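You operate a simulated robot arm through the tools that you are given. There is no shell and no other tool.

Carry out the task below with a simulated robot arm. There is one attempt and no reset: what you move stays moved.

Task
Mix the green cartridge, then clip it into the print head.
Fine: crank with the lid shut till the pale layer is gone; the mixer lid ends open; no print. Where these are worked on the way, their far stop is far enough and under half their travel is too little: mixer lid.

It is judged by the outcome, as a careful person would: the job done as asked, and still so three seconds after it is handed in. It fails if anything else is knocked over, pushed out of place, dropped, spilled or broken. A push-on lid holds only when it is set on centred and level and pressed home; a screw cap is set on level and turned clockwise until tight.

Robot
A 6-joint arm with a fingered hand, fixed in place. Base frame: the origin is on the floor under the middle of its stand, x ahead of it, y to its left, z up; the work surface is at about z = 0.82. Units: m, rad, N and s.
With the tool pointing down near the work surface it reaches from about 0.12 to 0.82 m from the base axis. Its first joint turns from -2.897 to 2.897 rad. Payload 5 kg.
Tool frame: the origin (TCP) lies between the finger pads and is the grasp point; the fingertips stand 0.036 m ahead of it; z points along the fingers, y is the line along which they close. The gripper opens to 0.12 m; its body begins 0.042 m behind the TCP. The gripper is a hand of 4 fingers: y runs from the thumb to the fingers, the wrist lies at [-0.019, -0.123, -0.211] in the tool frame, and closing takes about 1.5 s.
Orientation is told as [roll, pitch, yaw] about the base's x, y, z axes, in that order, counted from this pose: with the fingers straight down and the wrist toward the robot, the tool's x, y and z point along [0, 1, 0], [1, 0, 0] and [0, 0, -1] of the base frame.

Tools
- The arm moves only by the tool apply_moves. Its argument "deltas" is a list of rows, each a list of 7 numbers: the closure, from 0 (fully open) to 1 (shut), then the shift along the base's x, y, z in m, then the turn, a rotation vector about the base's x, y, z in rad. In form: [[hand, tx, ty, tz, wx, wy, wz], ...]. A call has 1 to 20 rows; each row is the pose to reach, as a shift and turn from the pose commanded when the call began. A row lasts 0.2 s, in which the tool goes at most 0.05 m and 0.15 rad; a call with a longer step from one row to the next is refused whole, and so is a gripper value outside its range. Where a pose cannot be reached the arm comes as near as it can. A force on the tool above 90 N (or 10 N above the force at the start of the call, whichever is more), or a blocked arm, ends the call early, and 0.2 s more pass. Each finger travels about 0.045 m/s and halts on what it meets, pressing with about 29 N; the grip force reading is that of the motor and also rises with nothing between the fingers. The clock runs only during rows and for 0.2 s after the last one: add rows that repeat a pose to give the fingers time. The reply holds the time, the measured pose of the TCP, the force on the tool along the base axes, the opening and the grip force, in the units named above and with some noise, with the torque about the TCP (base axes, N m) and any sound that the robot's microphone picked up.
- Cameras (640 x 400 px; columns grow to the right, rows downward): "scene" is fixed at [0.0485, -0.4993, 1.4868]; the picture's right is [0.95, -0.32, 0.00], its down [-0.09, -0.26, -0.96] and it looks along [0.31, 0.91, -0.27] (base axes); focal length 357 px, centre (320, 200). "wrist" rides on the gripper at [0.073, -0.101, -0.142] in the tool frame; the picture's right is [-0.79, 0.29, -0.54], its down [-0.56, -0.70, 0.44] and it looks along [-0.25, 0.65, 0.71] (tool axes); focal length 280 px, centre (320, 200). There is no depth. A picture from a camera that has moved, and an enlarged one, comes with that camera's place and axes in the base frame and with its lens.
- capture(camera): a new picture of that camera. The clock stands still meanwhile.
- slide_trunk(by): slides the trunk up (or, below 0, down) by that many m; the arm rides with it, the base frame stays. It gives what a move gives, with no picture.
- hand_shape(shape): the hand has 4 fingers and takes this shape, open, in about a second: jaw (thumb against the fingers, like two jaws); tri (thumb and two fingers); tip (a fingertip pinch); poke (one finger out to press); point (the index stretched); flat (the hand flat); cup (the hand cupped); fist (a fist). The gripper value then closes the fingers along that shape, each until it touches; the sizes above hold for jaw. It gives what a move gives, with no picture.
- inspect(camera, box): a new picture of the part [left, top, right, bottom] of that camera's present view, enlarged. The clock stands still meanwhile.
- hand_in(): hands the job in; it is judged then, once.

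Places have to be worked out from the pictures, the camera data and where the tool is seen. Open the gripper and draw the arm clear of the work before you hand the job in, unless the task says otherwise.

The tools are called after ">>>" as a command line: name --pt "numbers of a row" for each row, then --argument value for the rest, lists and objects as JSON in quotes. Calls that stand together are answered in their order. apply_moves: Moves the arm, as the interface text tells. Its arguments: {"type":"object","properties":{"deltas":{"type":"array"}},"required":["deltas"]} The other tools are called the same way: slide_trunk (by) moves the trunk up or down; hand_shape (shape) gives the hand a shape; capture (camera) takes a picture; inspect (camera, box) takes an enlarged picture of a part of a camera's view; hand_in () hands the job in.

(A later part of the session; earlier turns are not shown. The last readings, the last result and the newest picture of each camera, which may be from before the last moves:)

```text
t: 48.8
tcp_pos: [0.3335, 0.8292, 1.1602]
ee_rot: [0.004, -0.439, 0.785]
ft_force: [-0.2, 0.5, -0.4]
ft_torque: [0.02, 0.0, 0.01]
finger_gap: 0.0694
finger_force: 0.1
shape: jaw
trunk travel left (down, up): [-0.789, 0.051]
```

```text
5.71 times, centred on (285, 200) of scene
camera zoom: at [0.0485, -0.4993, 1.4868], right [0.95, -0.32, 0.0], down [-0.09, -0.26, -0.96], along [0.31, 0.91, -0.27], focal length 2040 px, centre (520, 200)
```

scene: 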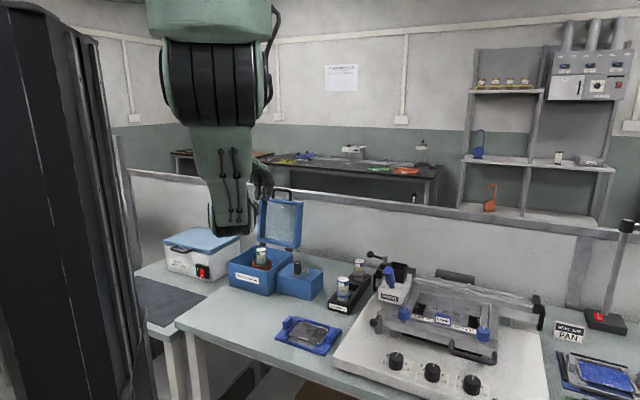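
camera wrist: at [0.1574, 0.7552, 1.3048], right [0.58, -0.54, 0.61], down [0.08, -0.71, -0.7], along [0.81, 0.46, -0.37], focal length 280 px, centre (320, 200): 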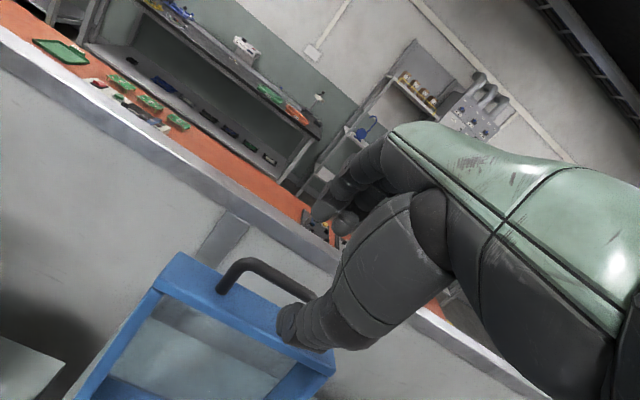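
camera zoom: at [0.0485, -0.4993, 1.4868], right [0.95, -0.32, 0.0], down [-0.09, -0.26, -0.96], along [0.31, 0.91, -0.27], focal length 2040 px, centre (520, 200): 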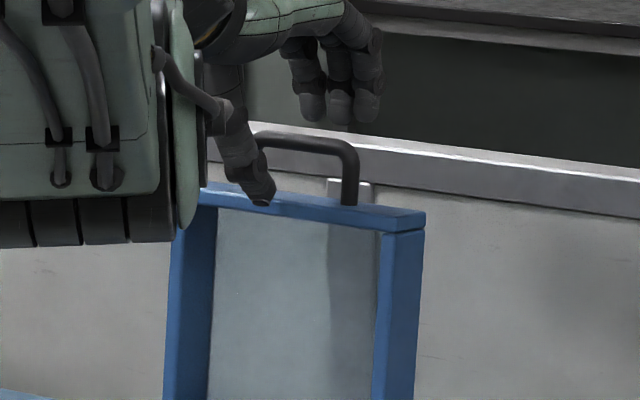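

Thumb is in front and fingers behind the bar. The finger group sits about 18 mm to the right of the hand centre, so I shift 12 mm along the bar and then close on it.

>>> apply_moves --pt "0.42 -0.0085 0.0085 0 0 0 0" --pt "0.55 -0.0085 0.0085 0 0 0 0" --pt "0.65 -0.0085 0.0085 0 0 0 0" --pt "0.75 -0.0085 0.0085 0 0 0 0" --pt "0.85 -0.0085 0.0085 0 0 0 0" --pt "0.95 -0.0085 0.0085 0 0 0 0" --pt "1.0 -0.0085 0.0085 0 0 0 0" --pt "1.0 -0.0085 0.0085 0 0 0 0" --pt "1.0 -0.0085 0.0085 0 0 0 0"

>>> inspect --camera "wrist" --box '[200, 150, 400, 330]'

>>> inspect --camera "scene" --box '[250, 165, 320, 235]'

```text
t: 50.8
tcp_pos: [0.324, 0.8374, 1.1618]
ee_rot: [0.002, -0.441, 0.786]
ft_force: [1.2, 1.9, 4.3]
ft_torque: [0.02, -0.17, 0.15]
finger_gap: 0.0081
finger_force: 28.7
shape: jaw
trunk travel left (down, up): [-0.789, 0.051]
```

```text
2.22 times, centred on (300, 240) of wrist
camera zoom: at [0.1653, 0.7814, 1.2485], right [0.58, -0.54, 0.61], down [0.08, -0.71, -0.7], along [0.81, 0.46, -0.37], focal length 623 px, centre (364, 111)
```

zoom: 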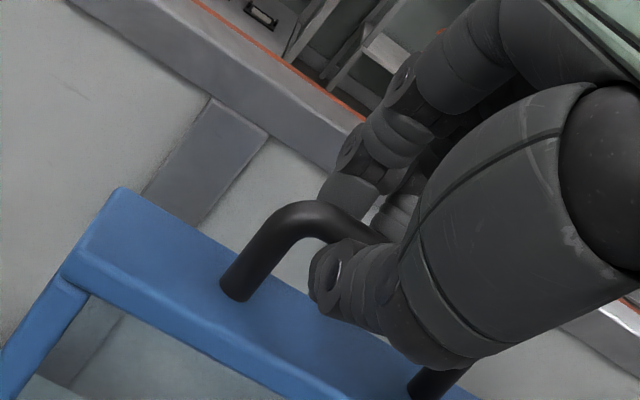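

```text
5.71 times, centred on (285, 200) of scene
camera zoom: at [0.0485, -0.4993, 1.4868], right [0.95, -0.32, 0.0], down [-0.09, -0.26, -0.96], along [0.31, 0.91, -0.27], focal length 2040 px, centre (520, 200)
```

zoom: 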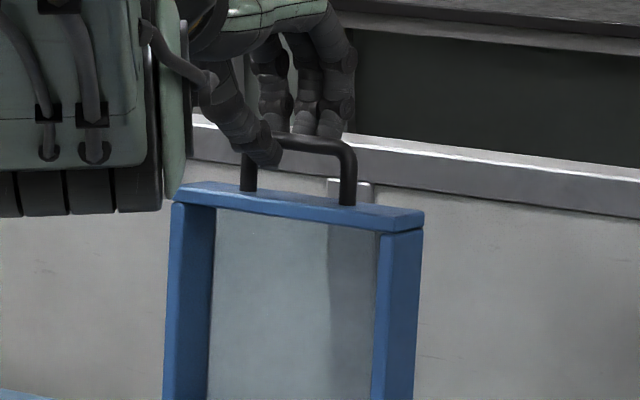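

The bar is held firmly (8 mm gap reading, tips behind the bar). I begin pulling the lid along its arc, first ~16°, and check the forces.

>>> apply_moves --pt "1 -0.0061 -0.0061 0.0018 0 0 0" --pt "1 -0.0122 -0.0122 0.0034 0 0 0" --pt "1 -0.0178 -0.0178 0.0045 0 0 0" --pt "1 -0.0233 -0.0233 0.0053 0 0 0" --pt "1 -0.0233 -0.0233 0.0053 0 0 0"

>>> inspect --camera "scene" --box '[230, 165, 320, 255]'

```text
t: 52.0
tcp_pos: [0.3003, 0.8135, 1.1674]
ee_rot: [0.002, -0.44, 0.786]
ft_force: [-0.8, 3.2, 7.8]
ft_torque: [0.11, -0.3, 0.11]
finger_gap: 0.0087
finger_force: 28.9
shape: jaw
trunk travel left (down, up): [-0.789, 0.051]
```

```text
4.44 times, centred on (275, 210) of scene
camera zoom: at [0.0485, -0.4993, 1.4868], right [0.95, -0.32, 0.0], down [-0.09, -0.26, -0.96], along [0.31, 0.91, -0.27], focal length 1587 px, centre (520, 156)
```

zoom: 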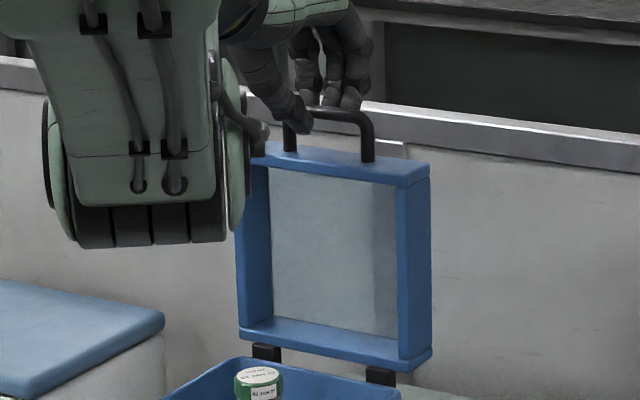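

The lid follows well. A small upward reaction says the true arc is slightly higher, so I add 1.5 mm and continue past vertical.

>>> apply_moves --pt "1 -0.0056 -0.0056 0.0013 0 0 0" --pt "1 -0.0112 -0.0112 0.0022 0 0 0" --pt "1 -0.0169 -0.0169 0.0023 0 0 0" --pt "1 -0.0226 -0.0226 0.0021 0 0 0" --pt "1 -0.0282 -0.0282 0.0015 0 0 0" --pt "1 -0.0337 -0.0337 0.0007 0 0 0" --pt "1 -0.0421 -0.0421 -0.0011 0 0 0" --pt "1 -0.0421 -0.0421 -0.0011 0 0 0"

>>> inspect --camera "scene" --box '[230, 165, 320, 255]'

>>> capture --camera "wrist"

```text
t: 53.8
tcp_pos: [0.2587, 0.7718, 1.1651]
ee_rot: [0.001, -0.438, 0.787]
ft_force: [-1.1, 0.3, 4.9]
ft_torque: [0.03, -0.21, 0.07]
finger_gap: 0.0083
finger_force: 28.7
shape: jaw
trunk travel left (down, up): [-0.789, 0.051]
```

```text
4.44 times, centred on (275, 210) of scene
camera zoom: at [0.0485, -0.4993, 1.4868], right [0.95, -0.32, 0.0], down [-0.09, -0.26, -0.96], along [0.31, 0.91, -0.27], focal length 1587 px, centre (520, 156)
```

zoom: 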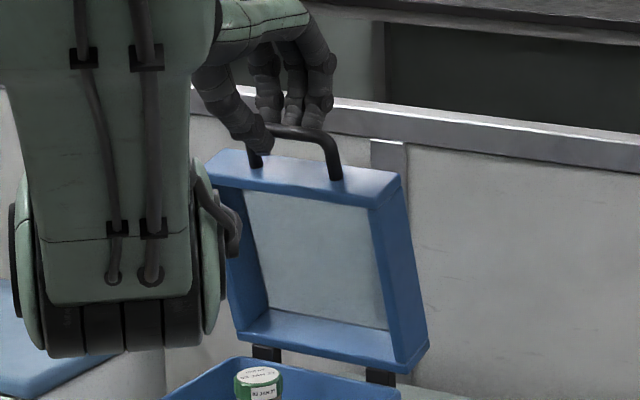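

```text
taken
camera wrist: at [0.1001, 0.7159, 1.252], right [0.58, -0.54, 0.61], down [0.08, -0.71, -0.7], along [0.81, 0.46, -0.37], focal length 280 px, centre (320, 200)
```

wrist: 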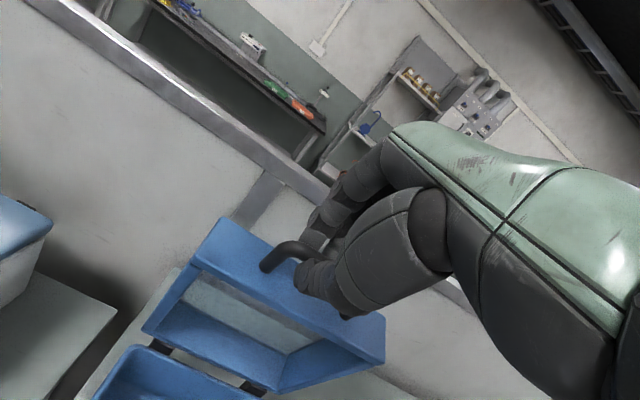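

Past vertical and the grip is stable. I continue down the arc to about 50°.

>>> apply_moves --pt "1 -0.0069 -0.0069 -0.0021 0 0 0" --pt "1 -0.0137 -0.0137 -0.0043 0 0 0" --pt "1 -0.0204 -0.0204 -0.0073 0 0 0" --pt "1 -0.0271 -0.0271 -0.0103 0 0 0" --pt "1 -0.0336 -0.0336 -0.0141 0 0 0" --pt "1 -0.0401 -0.0401 -0.0179 0 0 0" --pt "1 -0.0464 -0.0464 -0.0225 0 0 0" --pt "1 -0.0526 -0.0526 -0.0271 0 0 0" --pt "1 -0.0586 -0.0586 -0.0325 0 0 0" --pt "1 -0.0645 -0.0645 -0.0378 0 0 0" --pt "1 -0.0645 -0.0645 -0.0378 0 0 0"

>>> inspect --camera "scene" --box '[210, 165, 330, 285]'

>>> capture --camera "wrist"

```text
t: 56.2
tcp_pos: [0.1949, 0.7085, 1.1237]
ee_rot: [0.0, -0.435, 0.787]
ft_force: [1.0, 5.7, -7.0]
ft_torque: [0.1, -0.17, 0.1]
finger_gap: 0.0078
finger_force: 29.6
shape: jaw
trunk travel left (down, up): [-0.789, 0.051]
```

```text
3.33 times, centred on (270, 225) of scene
camera zoom: at [0.0485, -0.4993, 1.4868], right [0.95, -0.32, 0.0], down [-0.09, -0.26, -0.96], along [0.31, 0.91, -0.27], focal length 1190 px, centre (487, 117)
```

zoom: 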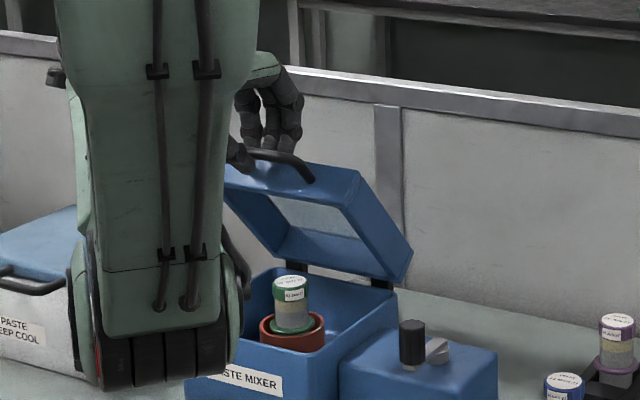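

```text
taken
camera wrist: at [0.0368, 0.6521, 1.2117], right [0.58, -0.54, 0.61], down [0.08, -0.71, -0.7], along [0.81, 0.45, -0.37], focal length 280 px, centre (320, 200)
```

wrist: 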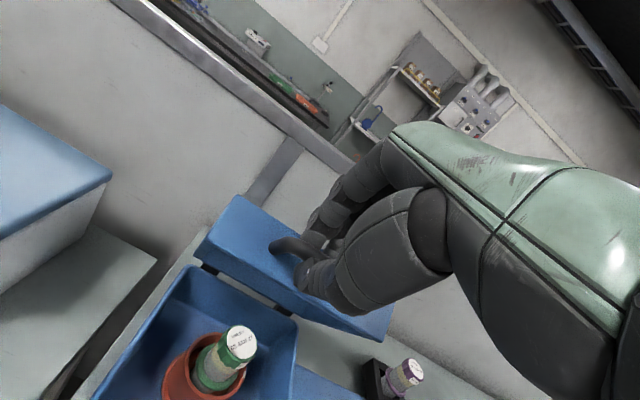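

Halfway and well controlled. I continue down to about 25°.

>>> apply_moves --pt "1 -0.0056 -0.0056 -0.006 0 0 0" --pt "1 -0.0112 -0.0112 -0.0121 0 0 0" --pt "1 -0.0164 -0.0164 -0.0188 0 0 0" --pt "1 -0.0215 -0.0215 -0.0256 0 0 0" --pt "1 -0.0263 -0.0263 -0.0329 0 0 0" --pt "1 -0.031 -0.031 -0.0402 0 0 0" --pt "1 -0.0353 -0.0353 -0.0481 0 0 0" --pt "1 -0.0396 -0.0396 -0.056 0 0 0" --pt "1 -0.0434 -0.0434 -0.0644 0 0 0" --pt "1 -0.0472 -0.0472 -0.0728 0 0 0" --pt "1 -0.0472 -0.0472 -0.0728 0 0 0"

>>> inspect --camera "scene" --box '[210, 185, 330, 305]'

>>> capture --camera "wrist"

```text
t: 58.6
tcp_pos: [0.1486, 0.662, 1.05]
ee_rot: [0.002, -0.435, 0.786]
ft_force: [8.4, 9.4, -8.4]
ft_torque: [0.08, -0.21, 0.15]
finger_gap: 0.0072
finger_force: 29.0
shape: jaw
trunk travel left (down, up): [-0.789, 0.051]
```

```text
3.33 times, centred on (270, 245) of scene
camera zoom: at [0.0485, -0.4993, 1.4868], right [0.95, -0.32, 0.0], down [-0.09, -0.26, -0.96], along [0.31, 0.91, -0.27], focal length 1190 px, centre (487, 50)
```

zoom: 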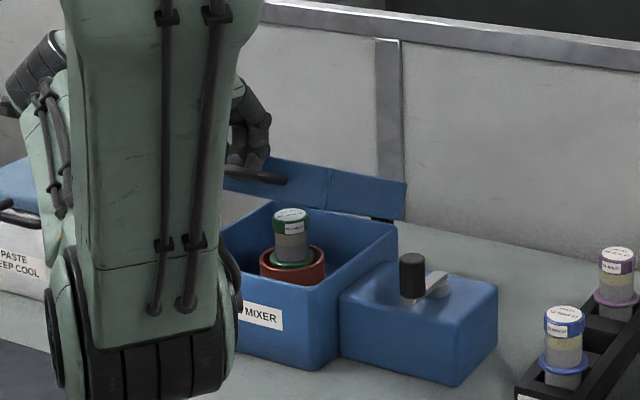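

```text
taken
camera wrist: at [-0.0089, 0.6061, 1.1378], right [0.58, -0.54, 0.61], down [0.08, -0.71, -0.7], along [0.81, 0.45, -0.37], focal length 280 px, centre (320, 200)
```

wrist: 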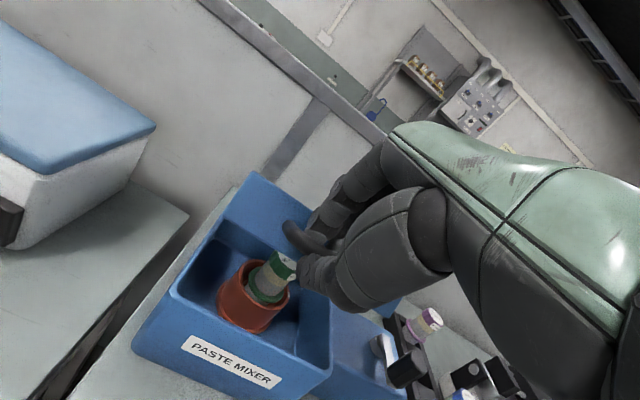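

The lid is nearly down; a slight outward pull suggests a slightly shorter radius, so I relax 3 mm outward and continue to about 10°.

>>> apply_moves --pt "1 -0.0015 -0.0015 -0.0088 0 0 0" --pt "1 -0.0044 -0.0044 -0.0176 0 0 0" --pt "1 -0.0071 -0.0071 -0.0268 0 0 0" --pt "1 -0.0098 -0.0098 -0.036 0 0 0" --pt "1 -0.012 -0.012 -0.0455 0 0 0" --pt "1 -0.014 -0.014 -0.055 0 0 0" --pt "1 -0.0155 -0.0155 -0.0647 0 0 0" --pt "1 -0.0155 -0.0155 -0.0647 0 0 0"

>>> inspect --camera "scene" --box '[210, 185, 330, 305]'

>>> capture --camera "wrist"

```text
t: 60.4
tcp_pos: [0.1312, 0.6456, 0.9894]
ee_rot: [0.002, -0.437, 0.786]
ft_force: [3.3, 2.3, -1.4]
ft_torque: [0.07, 0.01, 0.11]
finger_gap: 0.0075
finger_force: 28.9
shape: jaw
trunk travel left (down, up): [-0.789, 0.051]
```

```text
3.33 times, centred on (270, 245) of scene
camera zoom: at [0.0485, -0.4993, 1.4868], right [0.95, -0.32, 0.0], down [-0.09, -0.26, -0.96], along [0.31, 0.91, -0.27], focal length 1190 px, centre (487, 50)
```

zoom: 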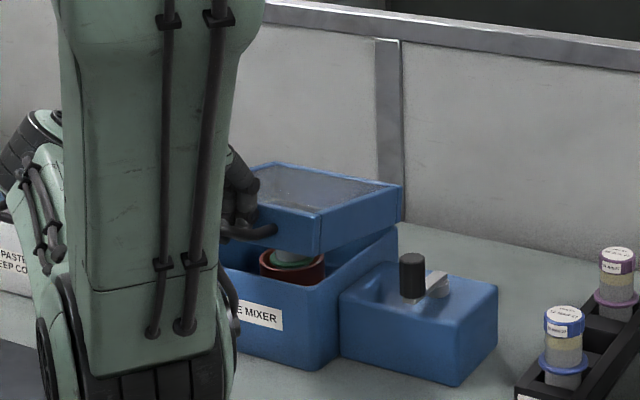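

```text
taken
camera wrist: at [-0.0259, 0.5888, 1.0762], right [0.58, -0.54, 0.61], down [0.08, -0.71, -0.7], along [0.81, 0.46, -0.37], focal length 280 px, centre (320, 200)
```

wrist: 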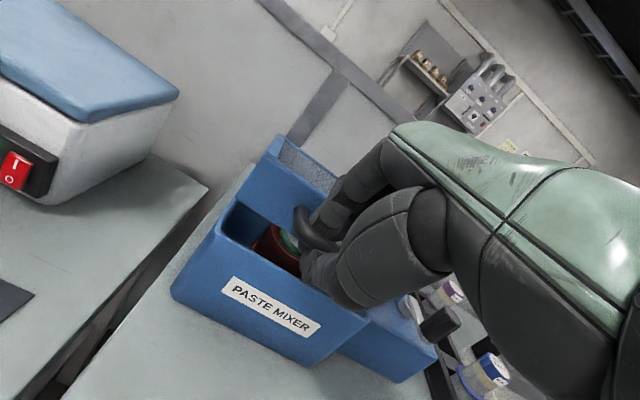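

Lid is at ~10° and clearing the cap. I lower the last bit in small steps and watch the force.

>>> apply_moves --pt "1 -0.0015 -0.0015 -0.0088 0 0 0" --pt "1 -0.0024 -0.0024 -0.0176 0 0 0" --pt "1 -0.003 -0.003 -0.024 0 0 0" --pt "1 -0.003 -0.003 -0.024 0 0 0"

>>> apply_moves --pt "1 -0.0004 -0.0004 -0.005 0 0 0" --pt "1 -0.0006 -0.0006 -0.009 0 0 0" --pt "1 -0.0006 -0.0006 -0.009 0 0 0"

>>> inspect --camera "scene" --box '[210, 185, 330, 305]'

>>> capture --camera "wrist"

```text
t: 61.4
tcp_pos: [0.1288, 0.6422, 0.9657]
ee_rot: [0.0, -0.439, 0.787]
ft_force: [0.6, 1.4, -1.2]
ft_torque: [0.04, -0.02, 0.06]
finger_gap: 0.0078
finger_force: 29.2
shape: jaw
trunk travel left (down, up): [-0.789, 0.051]
```

```text
t: 62.2
tcp_pos: [0.1288, 0.64, 0.957]
ee_rot: [0.003, -0.438, 0.788]
ft_force: [-1.6, 1.3, -1.1]
ft_torque: [0.07, 0.02, 0.12]
finger_gap: 0.0074
finger_force: 28.8
shape: jaw
trunk travel left (down, up): [-0.789, 0.051]
```

```text
3.33 times, centred on (270, 245) of scene
camera zoom: at [0.0485, -0.4993, 1.4868], right [0.95, -0.32, 0.0], down [-0.09, -0.26, -0.96], along [0.31, 0.91, -0.27], focal length 1190 px, centre (487, 50)
```

zoom: 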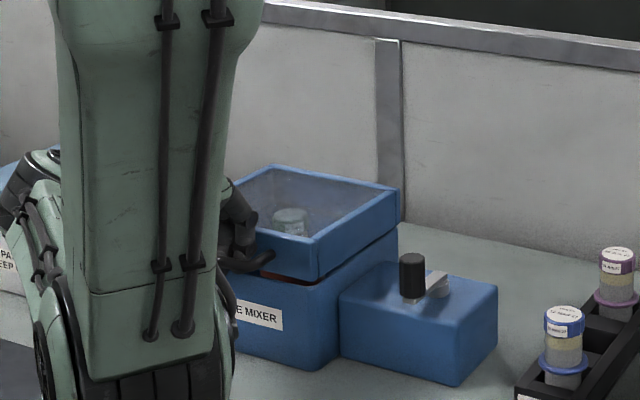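

```text
taken
camera wrist: at [-0.0296, 0.5846, 1.0432], right [0.58, -0.54, 0.61], down [0.08, -0.71, -0.7], along [0.81, 0.46, -0.37], focal length 280 px, centre (320, 200)
```

wrist: 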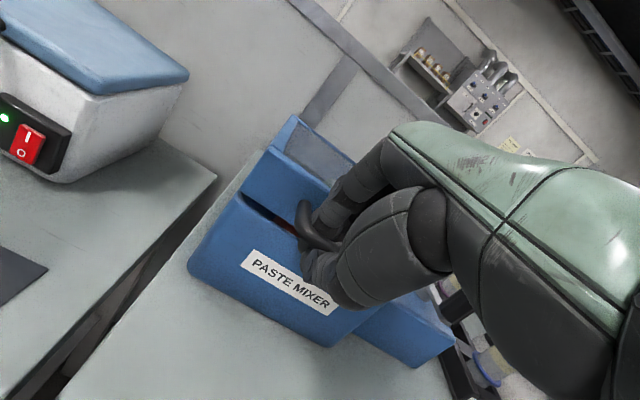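

Only a small gap remains. I keep lowering in 4 mm steps until it seats.

>>> apply_moves --pt "1 0 0 -0.003 0 0 0" --pt "1 0 0 -0.006 0 0 0" --pt "1 0 0 -0.006 0 0 0"

>>> apply_moves --pt "1 0 0 -0.003 0 0 0" --pt "1 0 0 -0.006 0 0 0" --pt "1 0 0 -0.006 0 0 0"

>>> inspect --camera "scene" --box '[210, 185, 330, 305]'

>>> inspect --camera "wrist" --box '[170, 100, 410, 320]'

```text
t: 63.0
tcp_pos: [0.1288, 0.6398, 0.9503]
ee_rot: [0.002, -0.439, 0.787]
ft_force: [-0.2, -2.7, -0.5]
ft_torque: [0.0, -0.01, 0.04]
finger_gap: 0.0076
finger_force: 29.1
shape: jaw
trunk travel left (down, up): [-0.789, 0.051]
```

```text
t: 63.8
tcp_pos: [0.1284, 0.6409, 0.9462]
ee_rot: [0.002, -0.441, 0.785]
ft_force: [2.2, -3.5, 6.0]
ft_torque: [0.22, -0.04, -0.01]
finger_gap: 0.0074
finger_force: 29.2
shape: jaw
trunk travel left (down, up): [-0.789, 0.051]
```

```text
3.33 times, centred on (270, 245) of scene
camera zoom: at [0.0485, -0.4993, 1.4868], right [0.95, -0.32, 0.0], down [-0.09, -0.26, -0.96], along [0.31, 0.91, -0.27], focal length 1190 px, centre (487, 50)
```

zoom: 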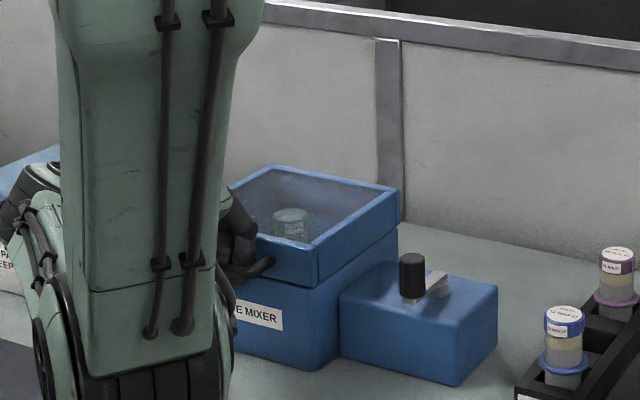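

```text
1.82 times, centred on (290, 210) of wrist
camera zoom: at [-0.0295, 0.5847, 1.0325], right [0.58, -0.54, 0.61], down [0.08, -0.71, -0.7], along [0.81, 0.46, -0.37], focal length 510 px, centre (374, 182)
```

zoom: 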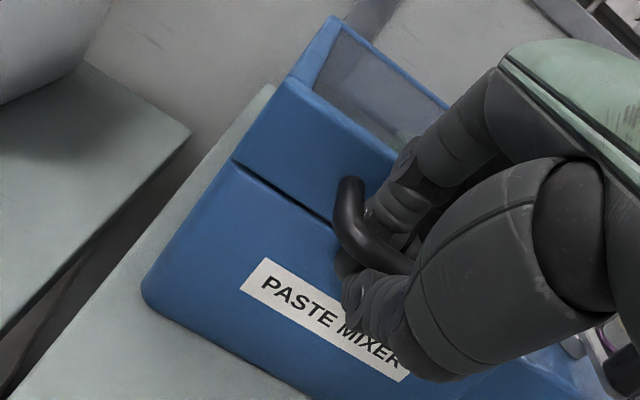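

The lid is fully shut. I release with a small opening and retreat back along the finger direction.

>>> apply_moves --pt "0.95 0 0 0.002 0 0 0" --pt "0.88 0 0 0.003 0 0 0" --pt "0.8 0 0 0.003 0 0 0" --pt "0.76 0 0 0.003 0 0 0" --pt "0.76 0 0 0.003 0 0 0" --pt "0.76 -0.004 -0.004 0.015 0 0 0" --pt "0.76 -0.009 -0.009 0.03 0 0 0" --pt "0.76 -0.014 -0.014 0.045 0 0 0" --pt "0.7 -0.02 -0.02 0.065 0 0 0" --pt "0.6 -0.025 -0.025 0.085 0 0 0" --pt "0.6 -0.025 -0.025 0.1 0 0 0"

>>> capture --camera "wrist"

>>> capture --camera "scene"

```text
t: 66.2
tcp_pos: [0.1037, 0.6152, 1.0449]
ee_rot: [0.001, -0.44, 0.787]
ft_force: [-0.8, 0.5, 0.0]
ft_torque: [0.03, 0.0, 0.01]
finger_gap: 0.0477
finger_force: 0.0
shape: jaw
trunk travel left (down, up): [-0.789, 0.051]
```

```text
taken
camera wrist: at [-0.0544, 0.5595, 1.132], right [0.58, -0.54, 0.61], down [0.08, -0.71, -0.7], along [0.81, 0.46, -0.37], focal length 280 px, centre (320, 200)
```

wrist: 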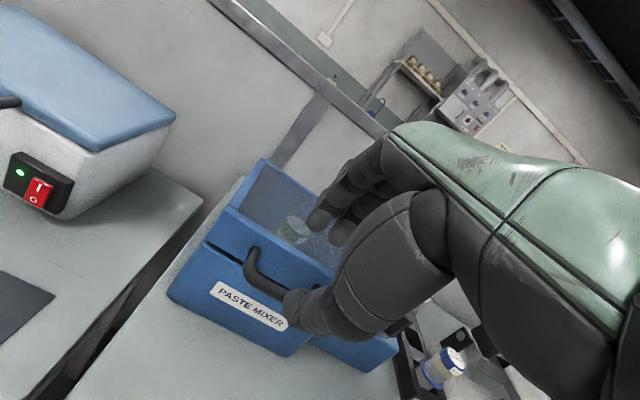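

```text
taken
```

scene: 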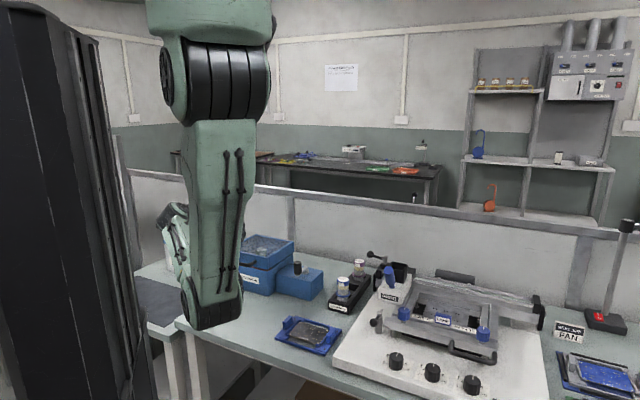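

Lid shut and hand clear. Now I inspect the crank from both cameras.

>>> inspect --camera "scene" --box '[230, 225, 330, 305]'

>>> apply_moves --pt "0.6 0 0 0.01 -0.08 0.08 0" --pt "0.6 0.01 -0.01 0.02 -0.16 0.16 0" --pt "0.6 0.02 -0.02 0.03 -0.24 0.24 0" --pt "0.6 0.03 -0.03 0.04 -0.308 0.308 0" --pt "0.6 0.06 -0.045 0.045 -0.308 0.308 0" --pt "0.6 0.09 -0.06 0.045 -0.308 0.308 0" --pt "0.6 0.12 -0.075 0.045 -0.308 0.308 0" --pt "0.6 0.12 -0.075 0.045 -0.308 0.308 0"

>>> capture --camera "wrist"

```text
5.00 times, centred on (280, 265) of scene
camera zoom: at [0.0485, -0.4993, 1.4868], right [0.95, -0.32, 0.0], down [-0.09, -0.26, -0.96], along [0.31, 0.91, -0.27], focal length 1785 px, centre (520, -125)
```

zoom: 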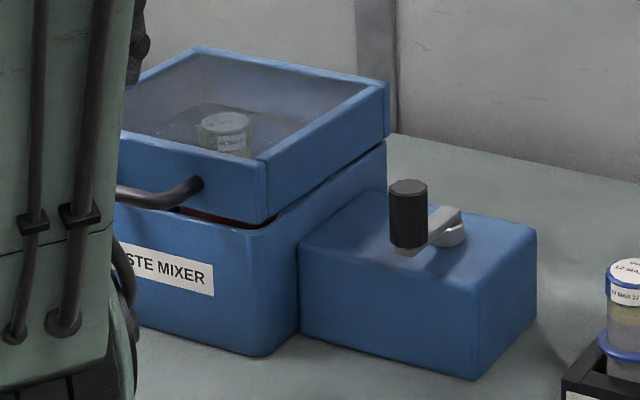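

```text
t: 68.0
tcp_pos: [0.2198, 0.5417, 1.0958]
ee_rot: [0.002, -0.003, 0.787]
ft_force: [-0.4, -0.5, -0.4]
ft_torque: [0.01, -0.01, 0.0]
finger_gap: 0.0475
finger_force: 0.0
shape: jaw
trunk travel left (down, up): [-0.789, 0.051]
```

```text
taken
camera wrist: at [0.098, 0.5216, 1.2377], right [0.76, -0.36, 0.54], down [-0.1, -0.89, -0.45], along [0.64, 0.29, -0.71], focal length 280 px, centre (320, 200)
```

wrist: 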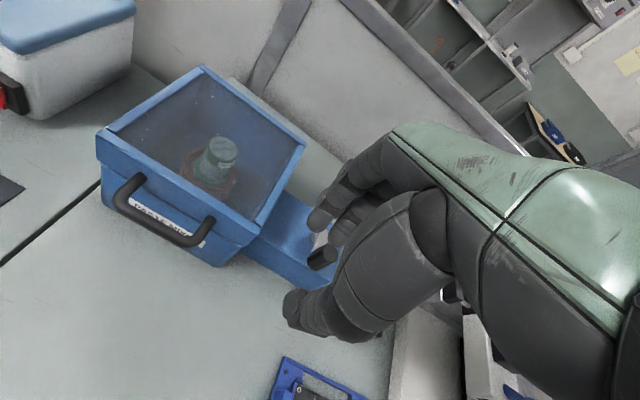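

After release the lid front seems to stand a few millimetres up. I zoom in on the seam.

>>> inspect --camera "scene" --box '[235, 230, 310, 290]'

>>> inspect --camera "wrist" --box '[90, 60, 350, 290]'

```text
6.67 times, centred on (272, 260) of scene
camera zoom: at [0.0485, -0.4993, 1.4868], right [0.95, -0.32, 0.0], down [-0.09, -0.26, -0.96], along [0.31, 0.91, -0.27], focal length 2380 px, centre (637, -200)
```

zoom: 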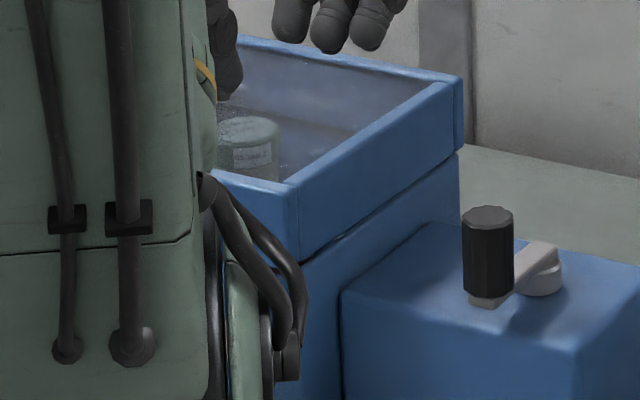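

```text
1.74 times, centred on (220, 175) of wrist
camera zoom: at [0.098, 0.5216, 1.2377], right [0.76, -0.36, 0.54], down [-0.1, -0.89, -0.45], along [0.64, 0.29, -0.71], focal length 488 px, centre (494, 244)
```

zoom: 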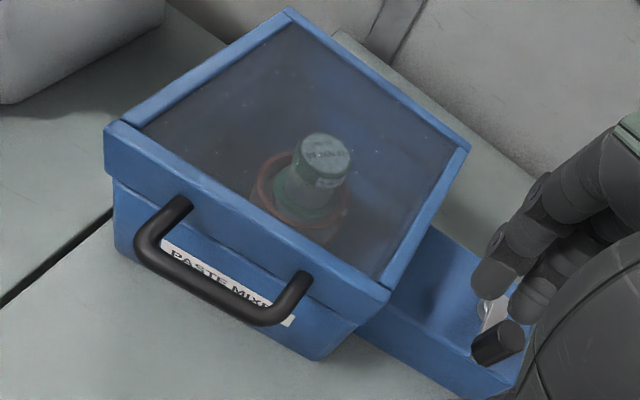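

The lid has settled flush now. I move the hand so the crank comes into the clear part of the wrist view to measure it.

>>> apply_moves --pt "0.6 0.04 -0.006 0 0 0 0" --pt "0.6 0.08 -0.012 0 0 0 0" --pt "0.6 0.12 -0.018 0 0 0 0" --pt "0.6 0.16 -0.024 0 0 0 0" --pt "0.6 0.16 -0.024 0 0 0 0"

>>> capture --camera "wrist"

>>> inspect --camera "wrist" --box '[130, 170, 290, 330]'

>>> inspect --camera "scene" --box '[230, 225, 330, 305]'

```text
t: 69.2
tcp_pos: [0.3789, 0.5141, 1.0934]
ee_rot: [0.002, -0.004, 0.785]
ft_force: [-0.1, 0.4, 1.3]
ft_torque: [0.0, -0.02, 0.01]
finger_gap: 0.0477
finger_force: 0.0
shape: jaw
trunk travel left (down, up): [-0.789, 0.051]
```

```text
taken
camera wrist: at [0.2579, 0.4938, 1.2366], right [0.76, -0.36, 0.54], down [-0.1, -0.89, -0.45], along [0.64, 0.29, -0.71], focal length 280 px, centre (320, 200)
```

wrist: 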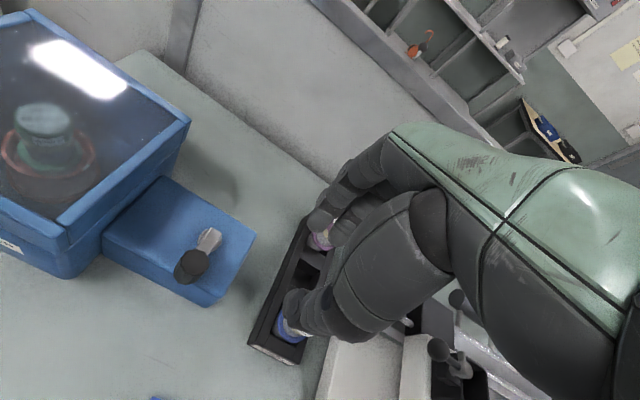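

```text
2.50 times, centred on (210, 250) of wrist
camera zoom: at [0.2579, 0.4938, 1.2366], right [0.76, -0.36, 0.54], down [-0.1, -0.89, -0.45], along [0.64, 0.29, -0.71], focal length 701 px, centre (595, 75)
```

zoom: 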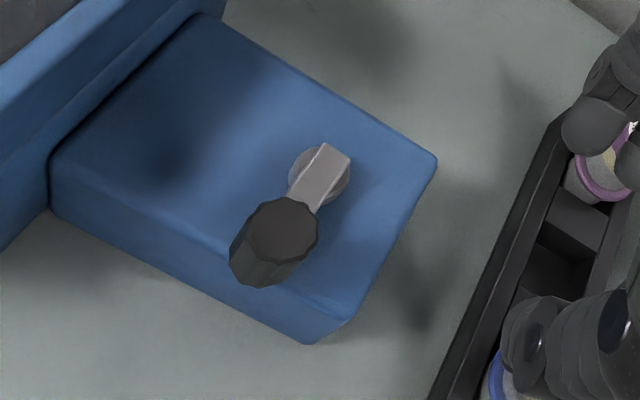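

```text
5.00 times, centred on (280, 265) of scene
camera zoom: at [0.0485, -0.4993, 1.4868], right [0.95, -0.32, 0.0], down [-0.09, -0.26, -0.96], along [0.31, 0.91, -0.27], focal length 1785 px, centre (520, -125)
```

zoom: 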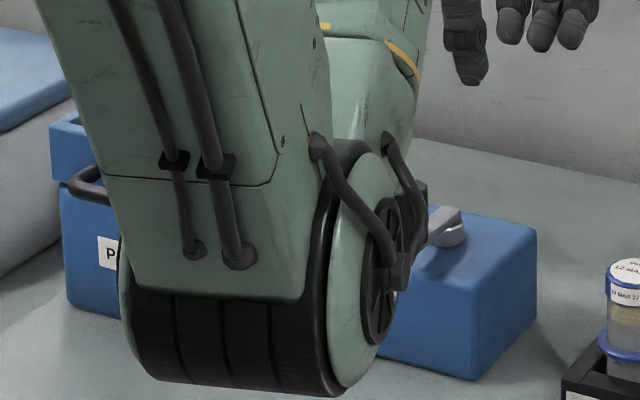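

Clear top view: pivot at about (0.3645, 0.592), knob at about (0.330, 0.557), crank radius ≈0.049, knob height z≈0.914–0.959. I move above the knob with the hand opened to 69 mm.

>>> apply_moves --pt "0.5 -0.018 0.016 -0.01 0 0 0" --pt "0.42 -0.036 0.032 -0.02 0 0 0" --pt "0.42 -0.053 0.047 -0.03 0 0 0" --pt "0.42 -0.053 0.047 -0.06 0 0 0" --pt "0.42 -0.053 0.047 -0.075 0 0 0" --pt "0.42 -0.053 0.047 -0.075 0 0 0"

>>> inspect --camera "wrist" --box '[200, 160, 400, 340]'

>>> inspect --camera "scene" --box '[240, 205, 340, 295]'

```text
t: 70.6
tcp_pos: [0.3311, 0.5641, 1.0153]
ee_rot: [0.002, -0.002, 0.785]
ft_force: [-0.2, -0.2, 0.7]
ft_torque: [0.01, -0.01, 0.01]
finger_gap: 0.0693
finger_force: 0.0
shape: jaw
trunk travel left (down, up): [-0.789, 0.051]
```

```text
2.22 times, centred on (300, 250) of wrist
camera zoom: at [0.2088, 0.5439, 1.1579], right [0.76, -0.36, 0.54], down [-0.1, -0.89, -0.45], along [0.64, 0.29, -0.71], focal length 623 px, centre (364, 89)
```

zoom: 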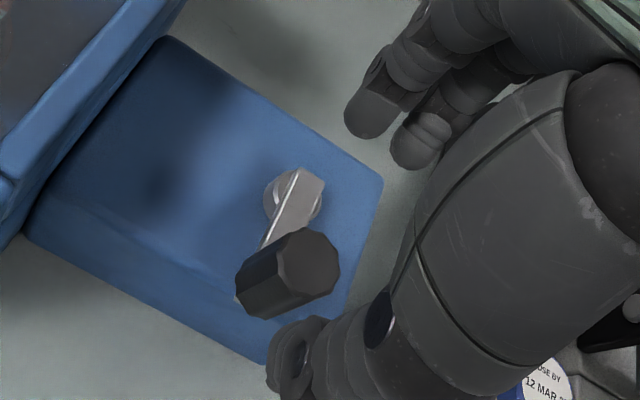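

```text
4.44 times, centred on (290, 250) of scene
camera zoom: at [0.0485, -0.4993, 1.4868], right [0.95, -0.32, 0.0], down [-0.09, -0.26, -0.96], along [0.31, 0.91, -0.27], focal length 1587 px, centre (453, -22)
```

zoom: 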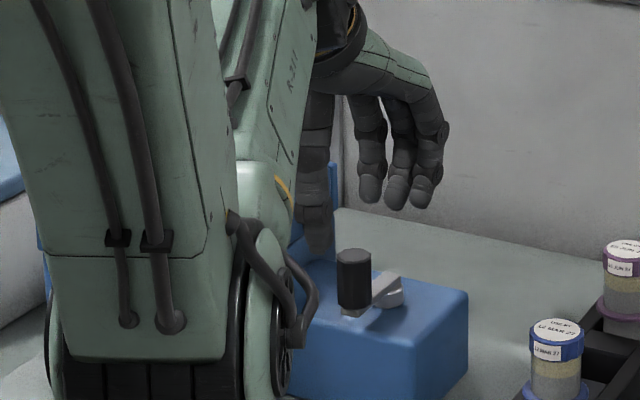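

Knob top at (0.330, 0.5585), nicely between thumb and fingers. I fine-shift and descend so the fingertips reach z≈0.926, just above the crank arm.

>>> apply_moves --pt "0.42 -0.005 -0.001 -0.01 0 0 0" --pt "0.42 -0.005 -0.001 -0.025 0 0 0" --pt "0.42 -0.005 -0.001 -0.04 0 0 0" --pt "0.42 -0.005 -0.001 -0.054 0 0 0" --pt "0.42 -0.005 -0.001 -0.054 0 0 0"

>>> inspect --camera "wrist" --box '[220, 160, 400, 330]'

>>> inspect --camera "scene" --box '[270, 225, 340, 295]'

```text
t: 71.8
tcp_pos: [0.3258, 0.5624, 0.9606]
ee_rot: [0.002, -0.003, 0.785]
ft_force: [-0.2, -0.7, 0.4]
ft_torque: [0.0, -0.03, 0.01]
finger_gap: 0.0693
finger_force: 0.1
shape: jaw
trunk travel left (down, up): [-0.789, 0.051]
```

```text
2.35 times, centred on (310, 245) of wrist
camera zoom: at [0.2035, 0.5421, 1.1037], right [0.76, -0.36, 0.54], down [-0.1, -0.89, -0.45], along [0.64, 0.29, -0.71], focal length 660 px, centre (344, 94)
```

zoom: 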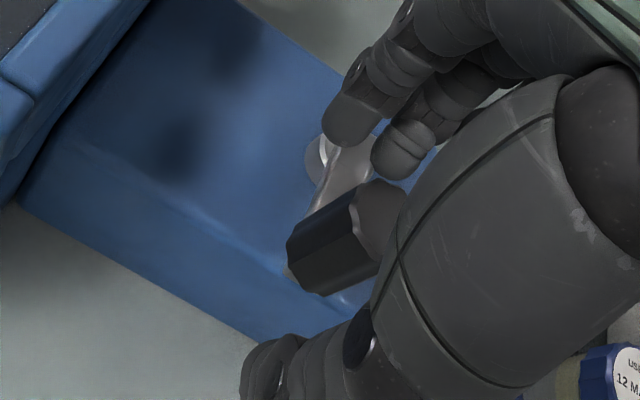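

```text
5.71 times, centred on (305, 260) of scene
camera zoom: at [0.0485, -0.4993, 1.4868], right [0.95, -0.32, 0.0], down [-0.09, -0.26, -0.96], along [0.31, 0.91, -0.27], focal length 2040 px, centre (406, -143)
```

zoom: 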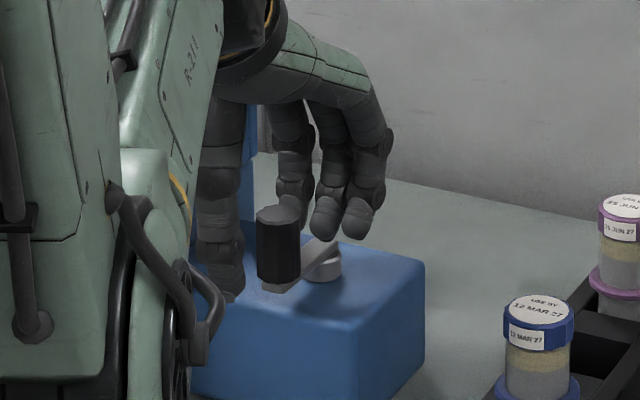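

The knob stands between thumb and fingers. I close on it.

>>> apply_moves --pt "0.55 0 0 0 0 0 0" --pt "0.68 0 0 0 0 0 0" --pt "0.8 0 0 0 0 0 0" --pt "0.9 0 0 0 0 0 0" --pt "1.0 0 0 0 0 0 0" --pt "1.0 0 0 0 0 0 0" --pt "1.0 0 0 0 0 0 0"

>>> inspect --camera "wrist" --box '[220, 160, 400, 330]'

>>> inspect --camera "scene" --box '[270, 225, 340, 295]'

```text
t: 73.4
tcp_pos: [0.3254, 0.5618, 0.9603]
ee_rot: [0.002, -0.005, 0.787]
ft_force: [-1.3, -0.9, -0.5]
ft_torque: [0.01, 0.03, 0.0]
finger_gap: 0.0153
finger_force: 29.3
shape: jaw
trunk travel left (down, up): [-0.789, 0.051]
```

```text
2.35 times, centred on (310, 245) of wrist
camera zoom: at [0.2031, 0.542, 1.1037], right [0.76, -0.36, 0.54], down [-0.1, -0.89, -0.45], along [0.64, 0.29, -0.71], focal length 660 px, centre (344, 94)
```

zoom: 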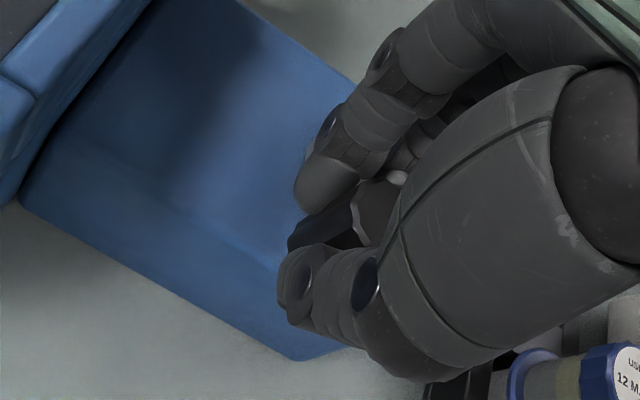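

```text
5.71 times, centred on (305, 260) of scene
camera zoom: at [0.0485, -0.4993, 1.4868], right [0.95, -0.32, 0.0], down [-0.09, -0.26, -0.96], along [0.31, 0.91, -0.27], focal length 2040 px, centre (406, -143)
```

zoom: 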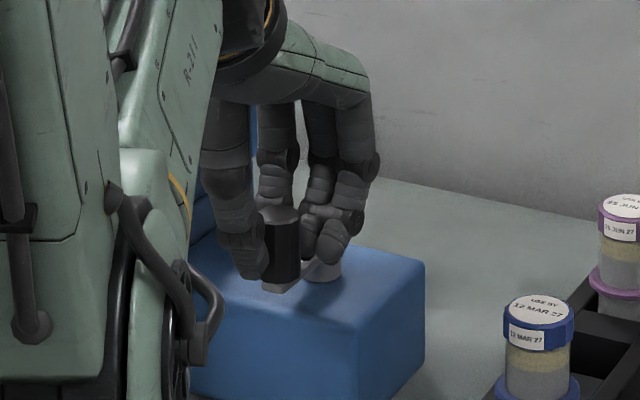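

Grip is firm. I try a 30° test arc of the crank (counter-clockwise from above) and check the reaction.

>>> apply_moves --pt "1 0.0049 -0.0044 0 0 0 0" --pt "1 0.0102 -0.0078 0 0 0 0" --pt "1 0.016 -0.0106 0 0 0 0" --pt "1 0.0221 -0.0127 0 0 0 0" --pt "1 0.0221 -0.0127 0 0 0 0"

>>> inspect --camera "scene" --box '[270, 225, 340, 295]'

```text
t: 74.6
tcp_pos: [0.3471, 0.5518, 0.9608]
ee_rot: [0.002, -0.003, 0.785]
ft_force: [-2.0, -8.1, -5.0]
ft_torque: [-0.17, 0.02, -0.07]
finger_gap: 0.0152
finger_force: 28.9
shape: jaw
trunk travel left (down, up): [-0.789, 0.051]
```

```text
5.71 times, centred on (305, 260) of scene
camera zoom: at [0.0485, -0.4993, 1.4868], right [0.95, -0.32, 0.0], down [-0.09, -0.26, -0.96], along [0.31, 0.91, -0.27], focal length 2040 px, centre (406, -143)
```

zoom: 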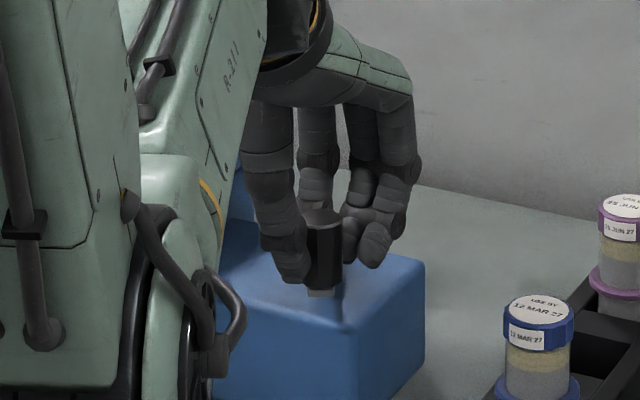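

The crank turns easily; slight outward reaction suggests the radius is about 0.051. I run a half-turn with the refined circle.

>>> apply_moves --pt "1 0.0165 -0.002 0 0 0 0" --pt "1 0.0321 0.0013 0 0 0 0" --pt "1 0.0458 0.0093 0 0 0 0" --pt "1 0.0564 0.0212 0 0 0 0" --pt "1 0.0628 0.0357 0 0 0 0" --pt "1 0.0644 0.0515 0 0 0 0" --pt "1 0.0611 0.0671 0 0 0 0" --pt "1 0.0531 0.0808 0 0 0 0" --pt "1 0.0412 0.0914 0 0 0 0" --pt "1 0.0267 0.0978 0 0 0 0"

>>> capture --camera "scene"

>>> inspect --camera "scene" --box '[260, 215, 360, 305]'

>>> capture --camera "wrist"

```text
t: 76.8
tcp_pos: [0.3743, 0.6473, 0.9604]
ee_rot: [0.002, -0.003, 0.784]
ft_force: [-3.9, -10.7, 4.3]
ft_torque: [-0.24, 0.05, -0.08]
finger_gap: 0.0151
finger_force: 28.9
shape: jaw
trunk travel left (down, up): [-0.789, 0.051]
```

```text
taken
```

scene: 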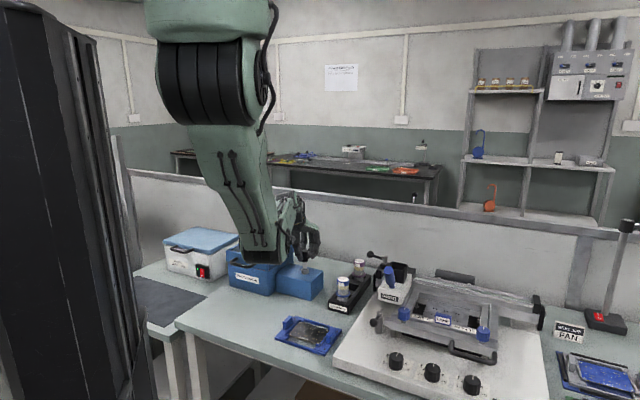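

```text
4.44 times, centred on (310, 260) of scene
camera zoom: at [0.0485, -0.4993, 1.4868], right [0.95, -0.32, 0.0], down [-0.09, -0.26, -0.96], along [0.31, 0.91, -0.27], focal length 1587 px, centre (364, -67)
```

zoom: 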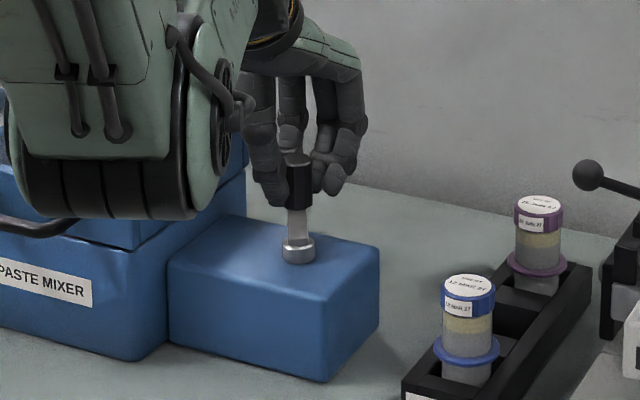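

```text
taken
camera wrist: at [0.2511, 0.6266, 1.1032], right [0.76, -0.36, 0.54], down [-0.1, -0.89, -0.45], along [0.64, 0.29, -0.71], focal length 280 px, centre (320, 200)
```

wrist: 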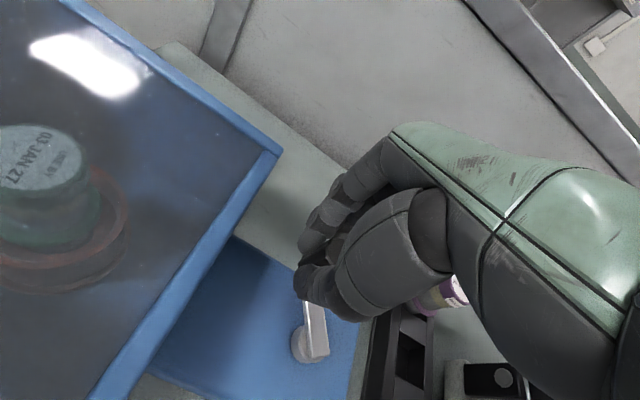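

A half-turn works smoothly. I correct the circle centre by ~2 mm from the readings and continue with the next half-turn past the lid side.

>>> apply_moves --pt "1 -0.0164 -0.0006 0 0 0 0" --pt "1 -0.0318 -0.0039 0 0 0 0" --pt "1 -0.0454 -0.0118 0 0 0 0" --pt "1 -0.0559 -0.0236 0 0 0 0" --pt "1 -0.0622 -0.038 0 0 0 0" --pt "1 -0.0638 -0.0536 0 0 0 0" --pt "1 -0.0605 -0.069 0 0 0 0" --pt "1 -0.0526 -0.0826 0 0 0 0" --pt "1 -0.0408 -0.0931 0 0 0 0" --pt "1 -0.0264 -0.0994 0 0 0 0"

>>> capture --camera "scene"

>>> capture --camera "wrist"

```text
t: 79.0
tcp_pos: [0.3498, 0.5488, 0.9601]
ee_rot: [0.002, -0.003, 0.787]
ft_force: [0.9, -0.7, -2.9]
ft_torque: [0.04, -0.08, 0.0]
finger_gap: 0.0146
finger_force: 28.9
shape: jaw
trunk travel left (down, up): [-0.789, 0.051]
```

```text
taken
```

scene: 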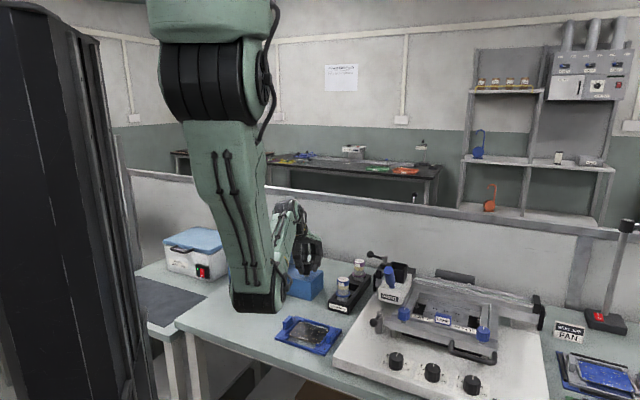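

```text
taken
camera wrist: at [0.2268, 0.5285, 1.1038], right [0.76, -0.36, 0.54], down [-0.1, -0.89, -0.45], along [0.64, 0.29, -0.71], focal length 280 px, centre (320, 200)
```

wrist: 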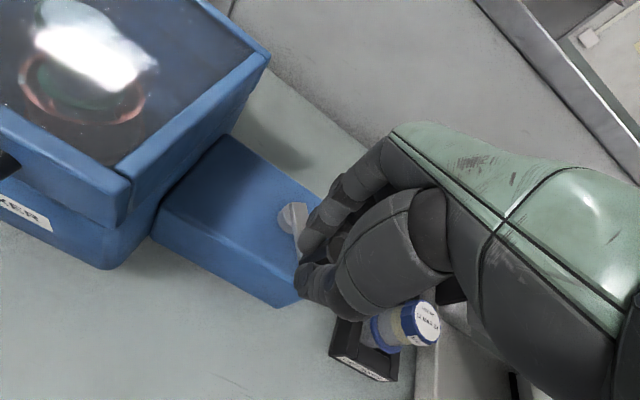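

One smooth revolution with low forces. I continue with full revolutions.

>>> apply_moves --pt "1 0.0156 -0.0016 0 0 0 0" --pt "1 0.031 0.0017 0 0 0 0" --pt "1 0.0446 0.0096 0 0 0 0" --pt "1 0.0551 0.0214 0 0 0 0" --pt "1 0.0614 0.0358 0 0 0 0" --pt "1 0.063 0.0514 0 0 0 0" --pt "1 0.0597 0.0668 0 0 0 0" --pt "1 0.0518 0.0804 0 0 0 0" --pt "1 0.04 0.0909 0 0 0 0" --pt "1 0.0256 0.0972 0 0 0 0" --pt "1 0.01 0.0988 0 0 0 0" --pt "1 -0.0054 0.0955 0 0 0 0" --pt "1 -0.019 0.0876 0 0 0 0" --pt "1 -0.0295 0.0758 0 0 0 0" --pt "1 -0.0358 0.0614 0 0 0 0" --pt "1 -0.0374 0.0458 0 0 0 0" --pt "1 -0.0341 0.0304 0 0 0 0" --pt "1 -0.0262 0.0168 0 0 0 0" --pt "1 -0.0144 0.0063 0 0 0 0" --pt "1 0 0 0 0 0 0"

>>> capture --camera "wrist"

```text
t: 83.2
tcp_pos: [0.3499, 0.5489, 0.9598]
ee_rot: [0.001, -0.002, 0.786]
ft_force: [-1.0, -2.7, -1.3]
ft_torque: [-0.02, -0.07, -0.01]
finger_gap: 0.0147
finger_force: 28.8
shape: jaw
trunk travel left (down, up): [-0.789, 0.051]
```

```text
taken
camera wrist: at [0.2278, 0.5284, 1.1038], right [0.76, -0.36, 0.54], down [-0.1, -0.89, -0.45], along [0.64, 0.29, -0.71], focal length 280 px, centre (320, 200)
```

wrist: 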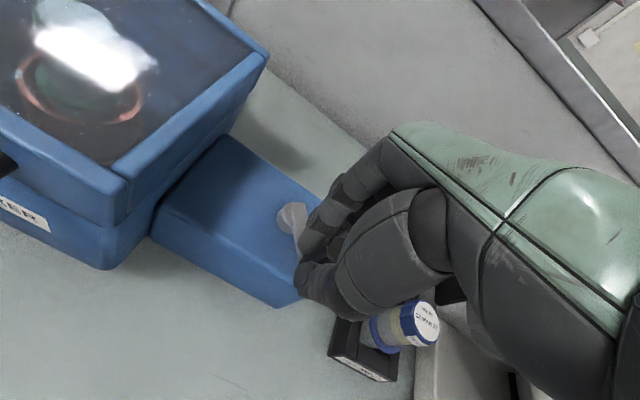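

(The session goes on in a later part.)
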